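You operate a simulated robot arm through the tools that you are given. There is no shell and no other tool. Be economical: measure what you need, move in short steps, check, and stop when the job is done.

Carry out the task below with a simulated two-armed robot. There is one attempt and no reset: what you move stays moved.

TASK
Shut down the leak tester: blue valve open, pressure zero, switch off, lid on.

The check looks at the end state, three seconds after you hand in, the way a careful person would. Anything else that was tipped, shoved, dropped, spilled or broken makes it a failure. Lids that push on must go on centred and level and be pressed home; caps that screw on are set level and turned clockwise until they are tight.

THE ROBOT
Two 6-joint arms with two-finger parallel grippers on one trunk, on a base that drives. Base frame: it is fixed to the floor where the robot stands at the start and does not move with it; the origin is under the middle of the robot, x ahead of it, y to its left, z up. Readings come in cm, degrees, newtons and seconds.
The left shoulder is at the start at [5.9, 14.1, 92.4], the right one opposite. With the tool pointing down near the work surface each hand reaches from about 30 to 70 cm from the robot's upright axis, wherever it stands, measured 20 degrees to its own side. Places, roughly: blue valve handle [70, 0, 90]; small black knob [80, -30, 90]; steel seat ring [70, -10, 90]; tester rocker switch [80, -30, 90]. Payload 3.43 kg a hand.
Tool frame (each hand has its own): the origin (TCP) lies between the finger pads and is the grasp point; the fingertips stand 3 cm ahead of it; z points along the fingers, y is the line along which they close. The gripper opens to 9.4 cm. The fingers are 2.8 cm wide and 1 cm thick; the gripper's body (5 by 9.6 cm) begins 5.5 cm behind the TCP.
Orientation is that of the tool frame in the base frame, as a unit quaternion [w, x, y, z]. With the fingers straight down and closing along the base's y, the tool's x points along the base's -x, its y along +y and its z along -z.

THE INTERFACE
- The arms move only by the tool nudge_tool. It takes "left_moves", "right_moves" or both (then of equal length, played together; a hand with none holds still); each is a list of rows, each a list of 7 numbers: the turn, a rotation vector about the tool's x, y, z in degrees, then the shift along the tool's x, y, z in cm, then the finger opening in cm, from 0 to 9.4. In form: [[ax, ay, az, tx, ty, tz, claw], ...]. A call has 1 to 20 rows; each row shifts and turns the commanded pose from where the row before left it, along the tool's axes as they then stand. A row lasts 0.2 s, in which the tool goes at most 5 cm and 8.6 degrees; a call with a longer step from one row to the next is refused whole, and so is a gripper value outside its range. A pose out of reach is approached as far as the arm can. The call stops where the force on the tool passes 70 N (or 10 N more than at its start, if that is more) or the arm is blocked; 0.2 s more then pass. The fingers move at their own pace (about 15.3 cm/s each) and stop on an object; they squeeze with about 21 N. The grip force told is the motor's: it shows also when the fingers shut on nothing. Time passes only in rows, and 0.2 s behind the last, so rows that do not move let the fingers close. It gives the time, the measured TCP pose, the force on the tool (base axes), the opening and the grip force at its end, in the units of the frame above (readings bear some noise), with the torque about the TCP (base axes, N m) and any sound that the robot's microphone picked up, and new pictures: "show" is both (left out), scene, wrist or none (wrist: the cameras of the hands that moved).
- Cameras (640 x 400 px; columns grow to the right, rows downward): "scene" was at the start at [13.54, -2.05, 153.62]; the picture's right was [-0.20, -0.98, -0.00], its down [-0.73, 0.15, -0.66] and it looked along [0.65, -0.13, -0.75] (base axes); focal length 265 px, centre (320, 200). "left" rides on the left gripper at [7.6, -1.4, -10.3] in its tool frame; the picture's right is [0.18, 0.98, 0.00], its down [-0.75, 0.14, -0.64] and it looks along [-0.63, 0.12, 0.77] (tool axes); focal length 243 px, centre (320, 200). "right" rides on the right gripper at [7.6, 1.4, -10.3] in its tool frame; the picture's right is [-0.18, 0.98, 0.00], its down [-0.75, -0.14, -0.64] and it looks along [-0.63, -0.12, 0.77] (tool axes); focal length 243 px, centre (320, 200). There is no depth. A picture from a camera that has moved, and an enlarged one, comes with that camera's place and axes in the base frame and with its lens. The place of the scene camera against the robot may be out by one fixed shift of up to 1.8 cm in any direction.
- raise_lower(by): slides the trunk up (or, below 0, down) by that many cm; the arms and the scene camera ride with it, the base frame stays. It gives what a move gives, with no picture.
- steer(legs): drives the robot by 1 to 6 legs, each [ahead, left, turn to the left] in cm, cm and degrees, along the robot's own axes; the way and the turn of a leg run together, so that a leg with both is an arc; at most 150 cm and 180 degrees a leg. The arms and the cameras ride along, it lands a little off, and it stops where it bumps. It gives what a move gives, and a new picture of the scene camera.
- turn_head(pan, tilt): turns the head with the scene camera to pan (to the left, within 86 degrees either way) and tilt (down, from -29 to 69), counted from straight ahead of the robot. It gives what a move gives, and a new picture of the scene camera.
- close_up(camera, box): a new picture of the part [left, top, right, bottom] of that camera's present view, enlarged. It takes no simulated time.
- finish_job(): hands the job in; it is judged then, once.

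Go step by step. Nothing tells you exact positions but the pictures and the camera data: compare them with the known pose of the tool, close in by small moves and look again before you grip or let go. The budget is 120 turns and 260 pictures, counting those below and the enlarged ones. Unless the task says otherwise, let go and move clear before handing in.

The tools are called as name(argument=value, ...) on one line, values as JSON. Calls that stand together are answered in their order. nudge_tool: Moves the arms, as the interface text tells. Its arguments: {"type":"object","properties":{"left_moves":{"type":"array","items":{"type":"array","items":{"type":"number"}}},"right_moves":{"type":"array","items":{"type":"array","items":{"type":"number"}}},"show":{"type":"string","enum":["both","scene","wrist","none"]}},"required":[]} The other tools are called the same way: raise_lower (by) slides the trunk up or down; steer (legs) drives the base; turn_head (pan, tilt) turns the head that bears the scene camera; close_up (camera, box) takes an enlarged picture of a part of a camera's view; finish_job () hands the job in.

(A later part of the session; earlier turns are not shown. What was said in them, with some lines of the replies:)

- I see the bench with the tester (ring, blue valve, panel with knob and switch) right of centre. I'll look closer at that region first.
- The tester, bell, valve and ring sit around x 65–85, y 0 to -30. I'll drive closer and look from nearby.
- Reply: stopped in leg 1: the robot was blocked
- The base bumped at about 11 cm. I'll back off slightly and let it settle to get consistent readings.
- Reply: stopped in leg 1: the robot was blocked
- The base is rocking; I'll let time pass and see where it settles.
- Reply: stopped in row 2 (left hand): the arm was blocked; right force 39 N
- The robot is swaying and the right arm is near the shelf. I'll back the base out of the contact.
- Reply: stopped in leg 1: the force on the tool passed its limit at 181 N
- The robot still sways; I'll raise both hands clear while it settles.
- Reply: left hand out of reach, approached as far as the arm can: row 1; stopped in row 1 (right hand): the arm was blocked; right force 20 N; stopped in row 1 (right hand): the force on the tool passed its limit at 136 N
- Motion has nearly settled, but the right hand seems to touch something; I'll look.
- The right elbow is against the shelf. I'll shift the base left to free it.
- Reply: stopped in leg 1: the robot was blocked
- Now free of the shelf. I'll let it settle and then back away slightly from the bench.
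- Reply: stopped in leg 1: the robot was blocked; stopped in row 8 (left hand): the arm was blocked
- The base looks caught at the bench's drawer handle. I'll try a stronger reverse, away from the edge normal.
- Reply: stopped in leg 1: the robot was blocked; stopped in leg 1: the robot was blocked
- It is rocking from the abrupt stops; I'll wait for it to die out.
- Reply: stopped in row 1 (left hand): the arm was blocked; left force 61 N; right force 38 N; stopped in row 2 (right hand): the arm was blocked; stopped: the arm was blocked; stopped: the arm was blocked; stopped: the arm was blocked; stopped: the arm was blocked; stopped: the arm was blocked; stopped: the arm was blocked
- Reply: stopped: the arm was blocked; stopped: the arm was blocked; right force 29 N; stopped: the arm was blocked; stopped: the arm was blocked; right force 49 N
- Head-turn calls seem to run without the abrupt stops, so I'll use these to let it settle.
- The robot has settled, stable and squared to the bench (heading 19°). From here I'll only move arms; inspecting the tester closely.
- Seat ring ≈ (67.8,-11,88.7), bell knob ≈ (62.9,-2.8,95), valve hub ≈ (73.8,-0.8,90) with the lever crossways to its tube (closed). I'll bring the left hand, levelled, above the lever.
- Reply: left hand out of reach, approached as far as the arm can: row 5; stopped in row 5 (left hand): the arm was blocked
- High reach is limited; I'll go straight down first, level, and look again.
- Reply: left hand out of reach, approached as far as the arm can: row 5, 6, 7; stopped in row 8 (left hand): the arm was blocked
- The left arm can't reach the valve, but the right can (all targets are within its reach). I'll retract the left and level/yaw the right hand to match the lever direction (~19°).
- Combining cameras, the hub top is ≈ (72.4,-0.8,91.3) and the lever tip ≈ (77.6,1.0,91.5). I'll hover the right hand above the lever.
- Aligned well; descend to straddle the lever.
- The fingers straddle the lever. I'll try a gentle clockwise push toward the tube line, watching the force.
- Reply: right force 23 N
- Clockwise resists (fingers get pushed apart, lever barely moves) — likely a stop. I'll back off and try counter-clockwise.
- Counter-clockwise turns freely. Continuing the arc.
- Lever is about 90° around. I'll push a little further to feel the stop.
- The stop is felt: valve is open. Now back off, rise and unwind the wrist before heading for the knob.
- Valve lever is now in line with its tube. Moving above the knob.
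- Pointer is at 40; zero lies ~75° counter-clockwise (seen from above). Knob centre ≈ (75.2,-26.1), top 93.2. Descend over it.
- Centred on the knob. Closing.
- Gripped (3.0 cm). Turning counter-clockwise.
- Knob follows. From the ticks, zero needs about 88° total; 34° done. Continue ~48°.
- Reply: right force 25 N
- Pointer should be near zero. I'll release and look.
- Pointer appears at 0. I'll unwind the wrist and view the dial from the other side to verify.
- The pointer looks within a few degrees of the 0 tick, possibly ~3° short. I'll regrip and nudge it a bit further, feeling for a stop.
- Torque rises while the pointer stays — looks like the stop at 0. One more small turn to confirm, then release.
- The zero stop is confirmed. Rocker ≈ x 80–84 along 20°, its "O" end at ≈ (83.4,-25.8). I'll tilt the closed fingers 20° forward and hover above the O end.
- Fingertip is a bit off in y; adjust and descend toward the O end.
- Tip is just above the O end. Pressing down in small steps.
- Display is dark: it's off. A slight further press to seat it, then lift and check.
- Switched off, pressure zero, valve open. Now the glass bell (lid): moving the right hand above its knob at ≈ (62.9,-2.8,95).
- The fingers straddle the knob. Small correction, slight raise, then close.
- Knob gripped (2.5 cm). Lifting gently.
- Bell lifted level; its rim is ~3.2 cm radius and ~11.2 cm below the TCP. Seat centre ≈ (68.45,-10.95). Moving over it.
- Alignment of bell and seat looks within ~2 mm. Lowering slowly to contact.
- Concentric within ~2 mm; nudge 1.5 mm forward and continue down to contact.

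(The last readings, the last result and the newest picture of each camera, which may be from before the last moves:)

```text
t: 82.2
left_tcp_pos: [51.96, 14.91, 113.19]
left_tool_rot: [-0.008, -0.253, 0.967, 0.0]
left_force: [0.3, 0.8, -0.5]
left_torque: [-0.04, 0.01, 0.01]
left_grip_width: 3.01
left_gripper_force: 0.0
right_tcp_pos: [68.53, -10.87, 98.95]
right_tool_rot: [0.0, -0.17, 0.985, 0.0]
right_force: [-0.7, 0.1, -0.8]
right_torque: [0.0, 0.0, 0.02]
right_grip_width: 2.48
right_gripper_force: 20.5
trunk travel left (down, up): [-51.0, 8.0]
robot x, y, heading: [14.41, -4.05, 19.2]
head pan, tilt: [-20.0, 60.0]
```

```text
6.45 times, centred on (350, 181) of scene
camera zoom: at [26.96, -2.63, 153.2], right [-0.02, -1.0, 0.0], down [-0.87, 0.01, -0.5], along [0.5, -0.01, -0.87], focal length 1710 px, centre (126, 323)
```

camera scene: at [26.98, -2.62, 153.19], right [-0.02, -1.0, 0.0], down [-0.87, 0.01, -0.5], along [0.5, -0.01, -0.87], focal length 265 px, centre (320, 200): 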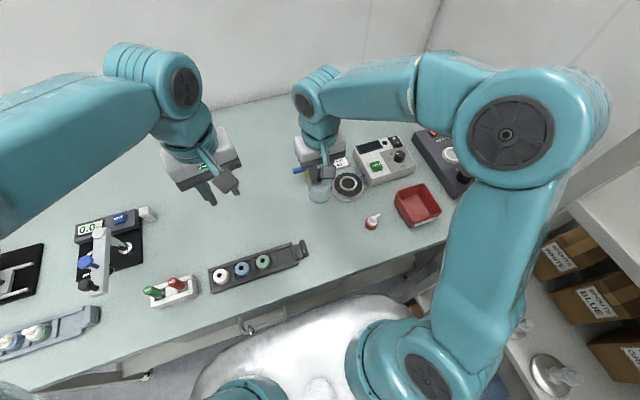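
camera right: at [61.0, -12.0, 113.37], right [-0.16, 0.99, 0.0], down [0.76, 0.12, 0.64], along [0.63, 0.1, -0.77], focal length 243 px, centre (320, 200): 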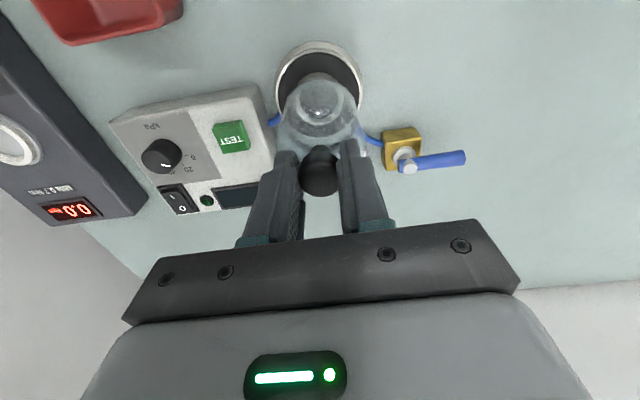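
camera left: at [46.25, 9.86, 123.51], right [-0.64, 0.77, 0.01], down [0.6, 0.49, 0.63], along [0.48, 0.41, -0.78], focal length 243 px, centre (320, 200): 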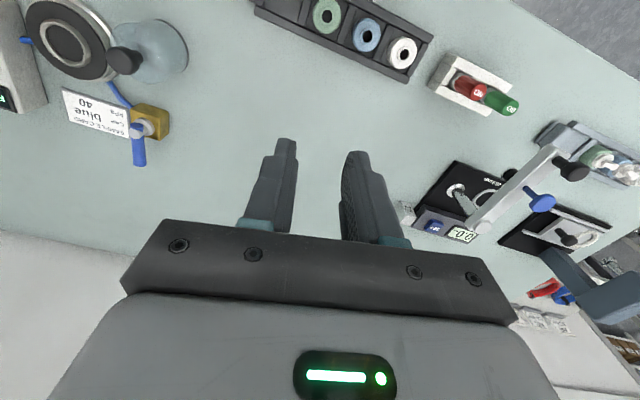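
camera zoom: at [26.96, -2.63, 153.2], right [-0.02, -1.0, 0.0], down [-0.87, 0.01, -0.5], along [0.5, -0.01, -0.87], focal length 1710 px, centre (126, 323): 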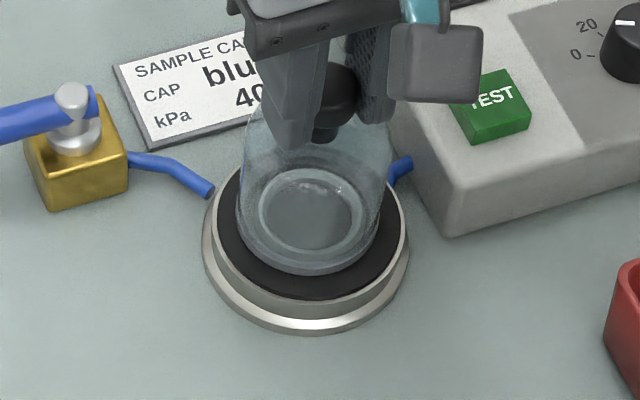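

nudge_tool(right_moves=[[0, 0, 0, 0, 0, 0.2, 1.8], [0, 0, 0, 0, 0, 0.2, 1.8], [0, 0, 0, 0, 0, 0.2, 1.8], [0, 0, 0, 0, 0, 0, 1.8]], show="none")

close_up(camera="left", box=[0, 0, 160, 100])

close_up(camera="right", box=[250, 60, 390, 180])

```text
t: 83.2
left_tcp_pos: [51.92, 14.96, 113.26]
left_tool_rot: [-0.008, -0.253, 0.967, 0.001]
left_force: [0.2, 0.3, 0.7]
left_torque: [-0.03, 0.01, -0.01]
left_grip_width: 3.01
left_gripper_force: 0.1
right_tcp_pos: [68.43, -10.78, 98.6]
right_tool_rot: [0.002, -0.17, 0.985, -0.001]
right_force: [4.3, -1.1, 15.1]
right_torque: [-0.04, -0.08, 0.04]
right_grip_width: 2.48
right_gripper_force: 21.1
trunk travel left (down, up): [-51.0, 8.0]
robot x, y, heading: [14.39, -3.72, 18.8]
head pan, tilt: [-20.0, 60.0]
```

```text
4.00 times, centred on (80, 50) of left
camera zoom: at [46.13, 9.88, 123.56], right [-0.64, 0.77, 0.01], down [0.6, 0.49, 0.63], along [0.48, 0.41, -0.77], focal length 970 px, centre (1280, 800)
```

zoom: 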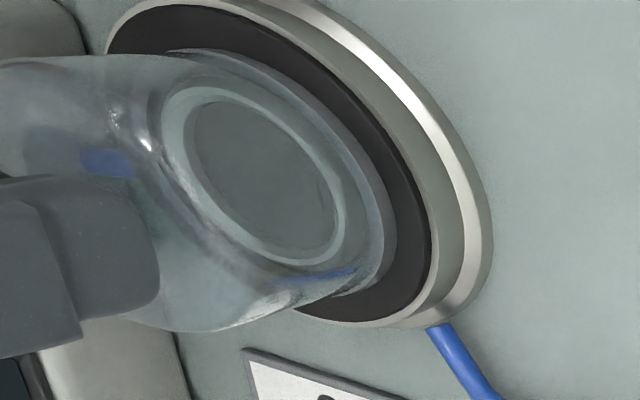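

```text
3.33 times, centred on (320, 120) of right
camera zoom: at [60.78, -12.04, 108.74], right [-0.15, 0.99, 0.0], down [0.75, 0.12, 0.65], along [0.64, 0.1, -0.76], focal length 809 px, centre (320, 467)
```

zoom: 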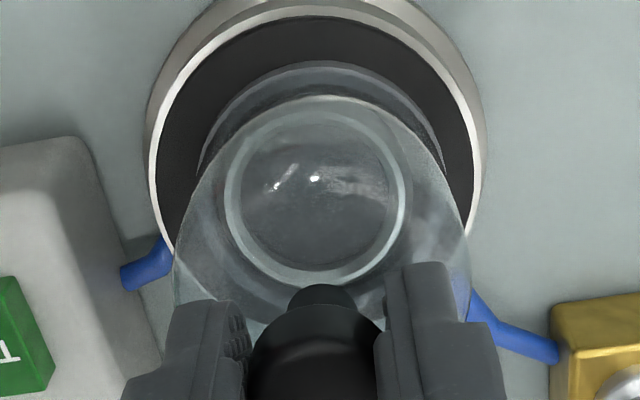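

Contact with 15 N, concentric. Pressing a bit more to seat it.

nudge_tool(right_moves=[[0, 0, 0, 0, -0.05, 0.15, 1.8], [0, 0, 0, 0, 0, 0.15, 1.8], [0, 0, 0, 0, 0, 0, 1.8]], show="none")

close_up(camera="scene", box=[315, 150, 385, 212])

```text
t: 84.0
left_tcp_pos: [51.84, 14.91, 113.33]
left_tool_rot: [-0.007, -0.252, 0.968, 0.0]
left_force: [0.6, -0.4, -0.3]
left_torque: [0.01, -0.03, 0.02]
left_grip_width: 3.02
left_gripper_force: 0.0
right_tcp_pos: [68.35, -10.88, 98.36]
right_tool_rot: [0.001, -0.169, 0.986, 0.0]
right_force: [5.2, -3.3, 20.7]
right_torque: [-0.18, -0.16, 0.02]
right_grip_width: 2.47
right_gripper_force: 20.7
trunk travel left (down, up): [-51.0, 8.0]
robot x, y, heading: [14.67, -4.04, 18.9]
head pan, tilt: [-20.0, 60.0]
```

```text
6.45 times, centred on (350, 181) of scene
camera zoom: at [26.85, -2.64, 153.22], right [-0.02, -1.0, 0.0], down [-0.87, 0.01, -0.5], along [0.5, -0.01, -0.87], focal length 1710 px, centre (126, 323)
```

zoom: 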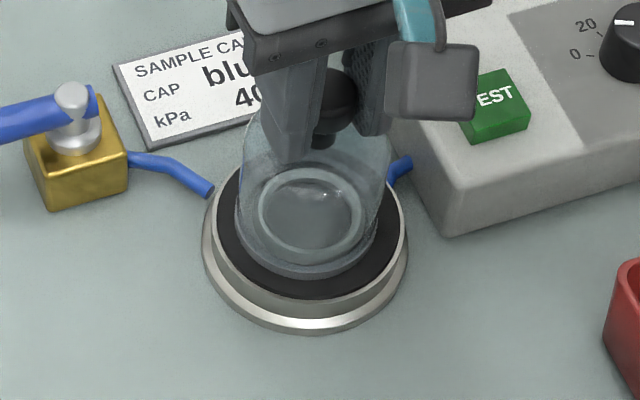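

Seated. Release and lift clear, then look.

nudge_tool(right_moves=[[0, 0, 0, 0, 0, -0.15, 1.8], [0, 0, 0, 0, 0, -0.1, 2.4], [0, 0, 0, 0, 0, 0, 3], [0, 0, 0, 0, 0, 0, 4], [0, 0, 0, 0, 0, 0, 5.2], [0, 0, 0, 0, 0, -1, 5.2], [0, 0, 0, 0, 0, -1.5, 5.2], [0, 0, 0, 0, 0, -1.5, 5.2], [0, 0, 0, 0, 0, -1.5, 3], [0, 0, 0, 0, 0, -0.5, 0], [0, 0, 0, 0, 0, 0, 0]], show="both")

close_up(camera="scene", box=[315, 140, 385, 212])

close_up(camera="right", box=[250, 60, 390, 180])

close_up(camera="left", box=[0, 0, 200, 125])

```text
t: 86.4
left_tcp_pos: [51.88, 14.72, 113.27]
left_tool_rot: [-0.008, -0.253, 0.968, 0.0]
left_force: [-0.3, 0.6, 0.8]
left_torque: [-0.03, 0.03, -0.03]
left_grip_width: 3.03
left_gripper_force: 0.1
right_tcp_pos: [68.53, -11.05, 104.37]
right_tool_rot: [0.0, -0.169, 0.986, -0.001]
right_force: [0.0, 0.3, 0.6]
right_torque: [0.05, 0.01, -0.01]
right_grip_width: 0.0
right_gripper_force: 21.5
trunk travel left (down, up): [-51.0, 8.0]
robot x, y, heading: [14.69, -3.77, 18.8]
head pan, tilt: [-20.0, 60.0]
camera scene: at [26.95, -2.62, 153.2], right [-0.02, -1.0, 0.0], down [-0.87, 0.01, -0.5], along [0.5, -0.01, -0.87], focal length 265 px, centre (320, 200)
camera right: at [60.82, -12.17, 114.56], right [-0.16, 0.99, 0.0], down [0.76, 0.12, 0.64], along [0.63, 0.1, -0.77], focal length 243 px, centre (320, 200)
```

scene: 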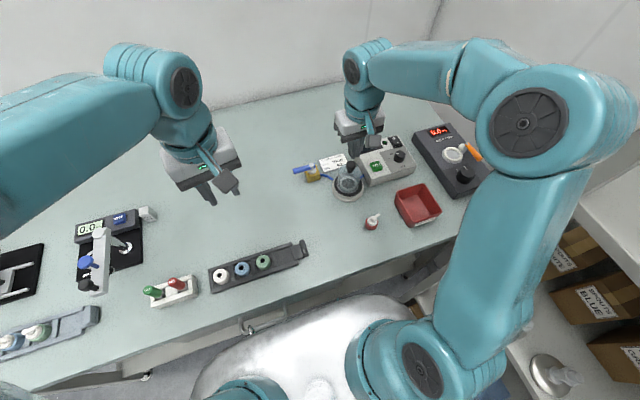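
right: 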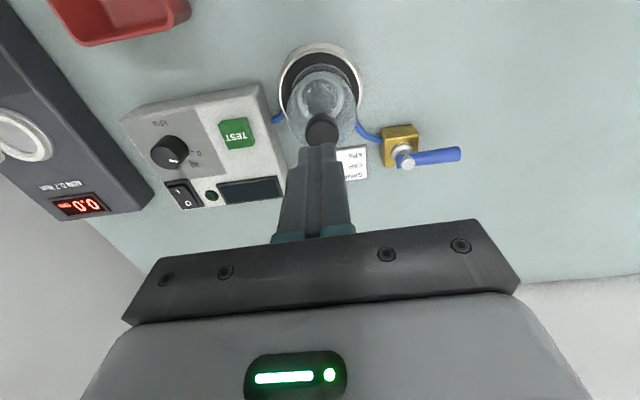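

```text
5.56 times, centred on (350, 176) of scene
camera zoom: at [26.95, -2.62, 153.2], right [-0.02, -1.0, 0.0], down [-0.87, 0.01, -0.5], along [0.5, -0.01, -0.87], focal length 1472 px, centre (153, 333)
```

zoom: 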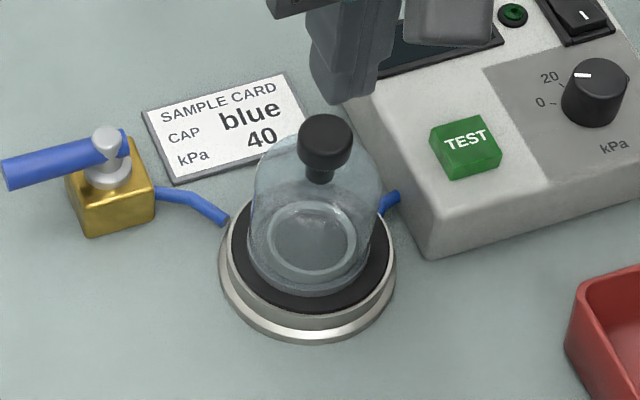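

```text
3.33 times, centred on (320, 120) of right
camera zoom: at [60.82, -12.17, 114.56], right [-0.16, 0.99, 0.0], down [0.76, 0.12, 0.64], along [0.63, 0.1, -0.77], focal length 809 px, centre (320, 467)
```

zoom: 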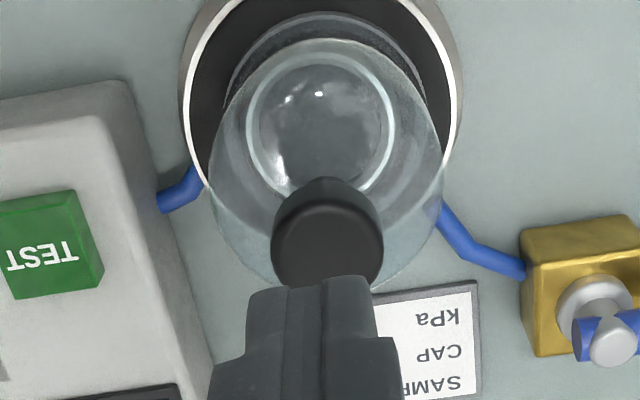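

```text
3.20 times, centred on (100, 62) of left
camera zoom: at [46.19, 9.89, 123.52], right [-0.64, 0.77, 0.01], down [0.6, 0.49, 0.63], along [0.48, 0.41, -0.77], focal length 776 px, centre (1024, 640)
```

zoom: 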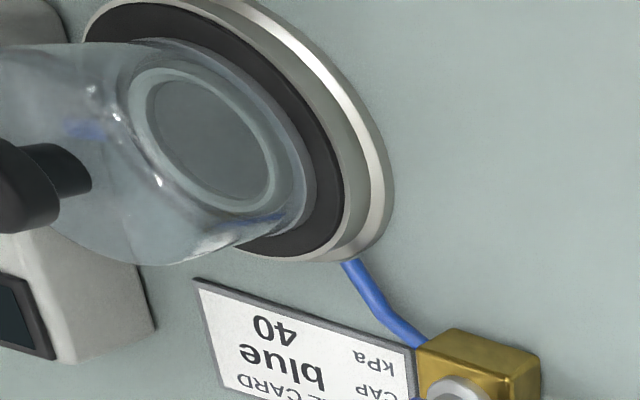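

The bell is centred and level on the gasket. I'll press on top of its knob with closed fingers to make sure it is home.

nudge_tool(right_moves=[[0, 0, 0, 0.06, 0.2, 0.8, 0], [0, 0, 0, 0, 0, 1, 0], [0, 0, 0, 0, 0, 1, 0], [0, 0, 0, 0, 0, 0.3, 0], [0, 0, 0, 0, 0, 0.3, 0], [0, 0, 0, 0, 0, 0, 0]], show="none")

```text
t: 87.8
left_tcp_pos: [51.97, 14.84, 113.14]
left_tool_rot: [-0.007, -0.252, 0.968, 0.001]
left_force: [1.1, -1.3, 0.0]
left_torque: [0.0, -0.01, 0.02]
left_grip_width: 3.02
left_gripper_force: 0.1
right_tcp_pos: [68.38, -10.9, 100.85]
right_tool_rot: [0.0, -0.168, 0.986, 0.0]
right_force: [0.1, 0.5, -0.4]
right_torque: [0.01, -0.03, 0.03]
right_grip_width: 0.02
right_gripper_force: 21.0
trunk travel left (down, up): [-51.0, 8.0]
robot x, y, heading: [14.74, -3.47, 18.8]
head pan, tilt: [-20.0, 60.0]
```

nudge_tool(right_moves=[[0, 0, 0, 0, 0, 0.25, 0], [0, 0, 0, 0, 0, 0.25, 0], [0, 0, 0, 0, 0, 0.25, 0], [0, 0, 0, 0, 0, 0.2, 0], [0, 0, 0, 0, 0, 0, 0]], show="none")

```text
t: 89.0
left_tcp_pos: [51.55, 14.82, 113.35]
left_tool_rot: [-0.005, -0.252, 0.968, 0.0]
left_force: [-1.4, -0.3, -0.4]
left_torque: [0.0, 0.01, -0.03]
left_grip_width: 2.99
left_gripper_force: 0.2
right_tcp_pos: [68.44, -10.83, 100.76]
right_tool_rot: [0.008, -0.168, 0.986, 0.0]
right_force: [2.6, -2.7, 56.8]
right_torque: [-0.12, 0.13, 0.26]
right_grip_width: 0.01
right_gripper_force: 20.6
trunk travel left (down, up): [-51.0, 8.0]
robot x, y, heading: [14.44, -3.61, 18.9]
head pan, tilt: [-20.0, 60.0]
```

Pressed with 57 N and it did not move further — it's home. Lifting clear and checking everything.

nudge_tool(right_moves=[[0, 0, 0, 0, 0, -0.5, 0], [0, 0, 0, 0, 0, -1, 0], [0, 0, 0, 0, 0, -1.5, 0], [0, 0, 0, 0, 0, -2, 0], [0, 0, 0, 0.5, 0, -2, 0], [0, 0, 0, 2, 0, -1.5, 0], [0, 0, 0, 2.5, 0, 0, 0], [0, 0, 0, 2.5, 0, 0, 0], [0, 0, 0, 2.5, 0, 0, 0], [0, 0, 0, 2, 0, 0, 0], [0, 0, 0, 0, 0, 0, 0]], show="both")

close_up(camera="scene", box=[285, 120, 425, 220])

close_up(camera="right", box=[100, 0, 500, 200])

```text
t: 91.4
left_tcp_pos: [52.13, 14.82, 113.24]
left_tool_rot: [-0.008, -0.253, 0.967, 0.001]
left_force: [0.9, 0.1, -0.6]
left_torque: [-0.02, -0.01, -0.01]
left_grip_width: 2.99
left_gripper_force: 0.0
right_tcp_pos: [57.27, -14.56, 108.61]
right_tool_rot: [-0.001, -0.169, 0.986, -0.001]
right_force: [0.8, -0.6, -0.3]
right_torque: [-0.01, 0.03, 0.0]
right_grip_width: 0.0
right_gripper_force: 20.8
trunk travel left (down, up): [-51.0, 8.0]
robot x, y, heading: [14.58, -4.25, 18.9]
head pan, tilt: [-20.0, 60.0]
camera scene: at [27.09, -2.57, 153.18], right [-0.02, -1.0, 0.0], down [-0.87, 0.01, -0.5], along [0.5, -0.01, -0.87], focal length 265 px, centre (320, 200)
camera right: at [49.66, -15.77, 118.74], right [-0.16, 0.99, 0.0], down [0.76, 0.12, 0.64], along [0.63, 0.1, -0.77], focal length 243 px, centre (320, 200)
```

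scene: 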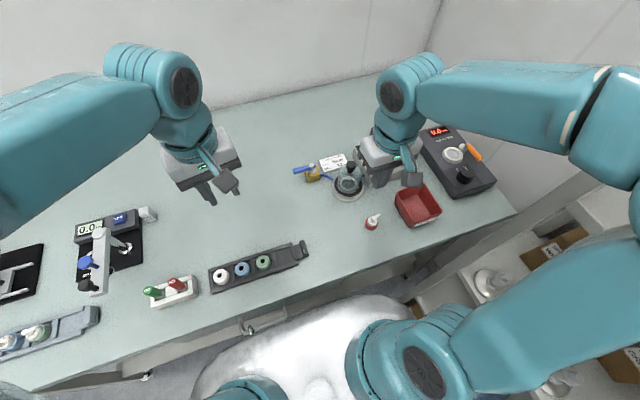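
right: 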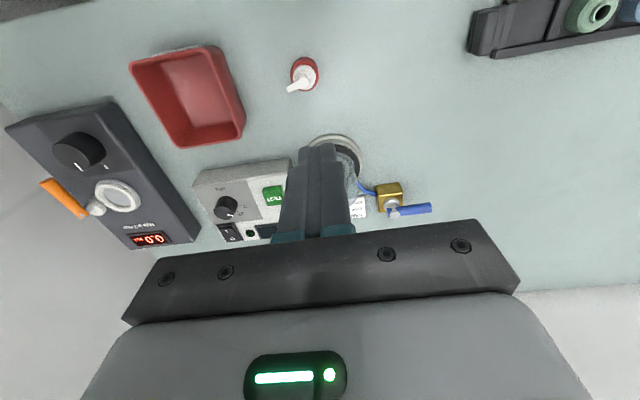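

```text
4.00 times, centred on (355, 170) of scene
camera zoom: at [27.09, -2.57, 153.18], right [-0.02, -1.0, 0.0], down [-0.87, 0.01, -0.5], along [0.5, -0.01, -0.87], focal length 1060 px, centre (180, 320)
```

zoom: 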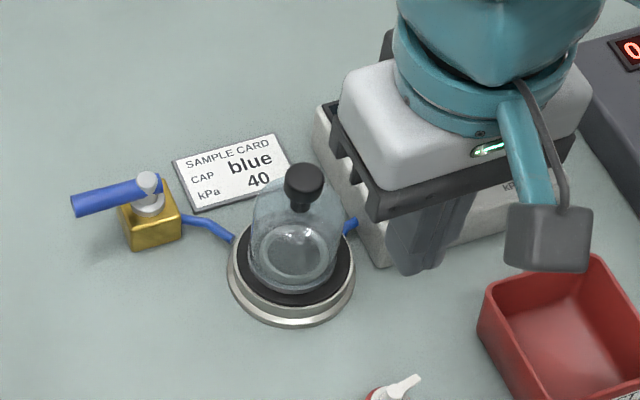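

```text
1.60 times, centred on (300, 100) of right
camera zoom: at [49.66, -15.77, 118.74], right [-0.16, 0.99, 0.0], down [0.76, 0.12, 0.64], along [0.63, 0.1, -0.77], focal length 388 px, centre (352, 360)
```

zoom: 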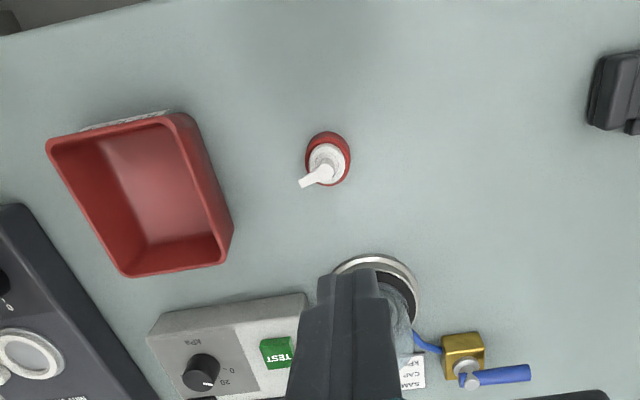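

Everything checks out: lever in line with its tube, dial at 0, switch at O with the display dark, and the bell centred and pressed home. Both hands are clear, so I'm handing in.

finish_job()

```text
The job is handed in.
```

I shut the leak tester down and handed the job in: the blue valve is open, the pressure dial is on its zero stop, and the switch is off with the display dark. The glass bell, which I took to be the lid, is centred on the seat and pressed home.

While positioning at the start, the base bumped the bench and swayed, and the right arm pushed against the shelf. I saw nothing tipped or displaced on the bench afterwards. I did not do a separate check of the shelf items.
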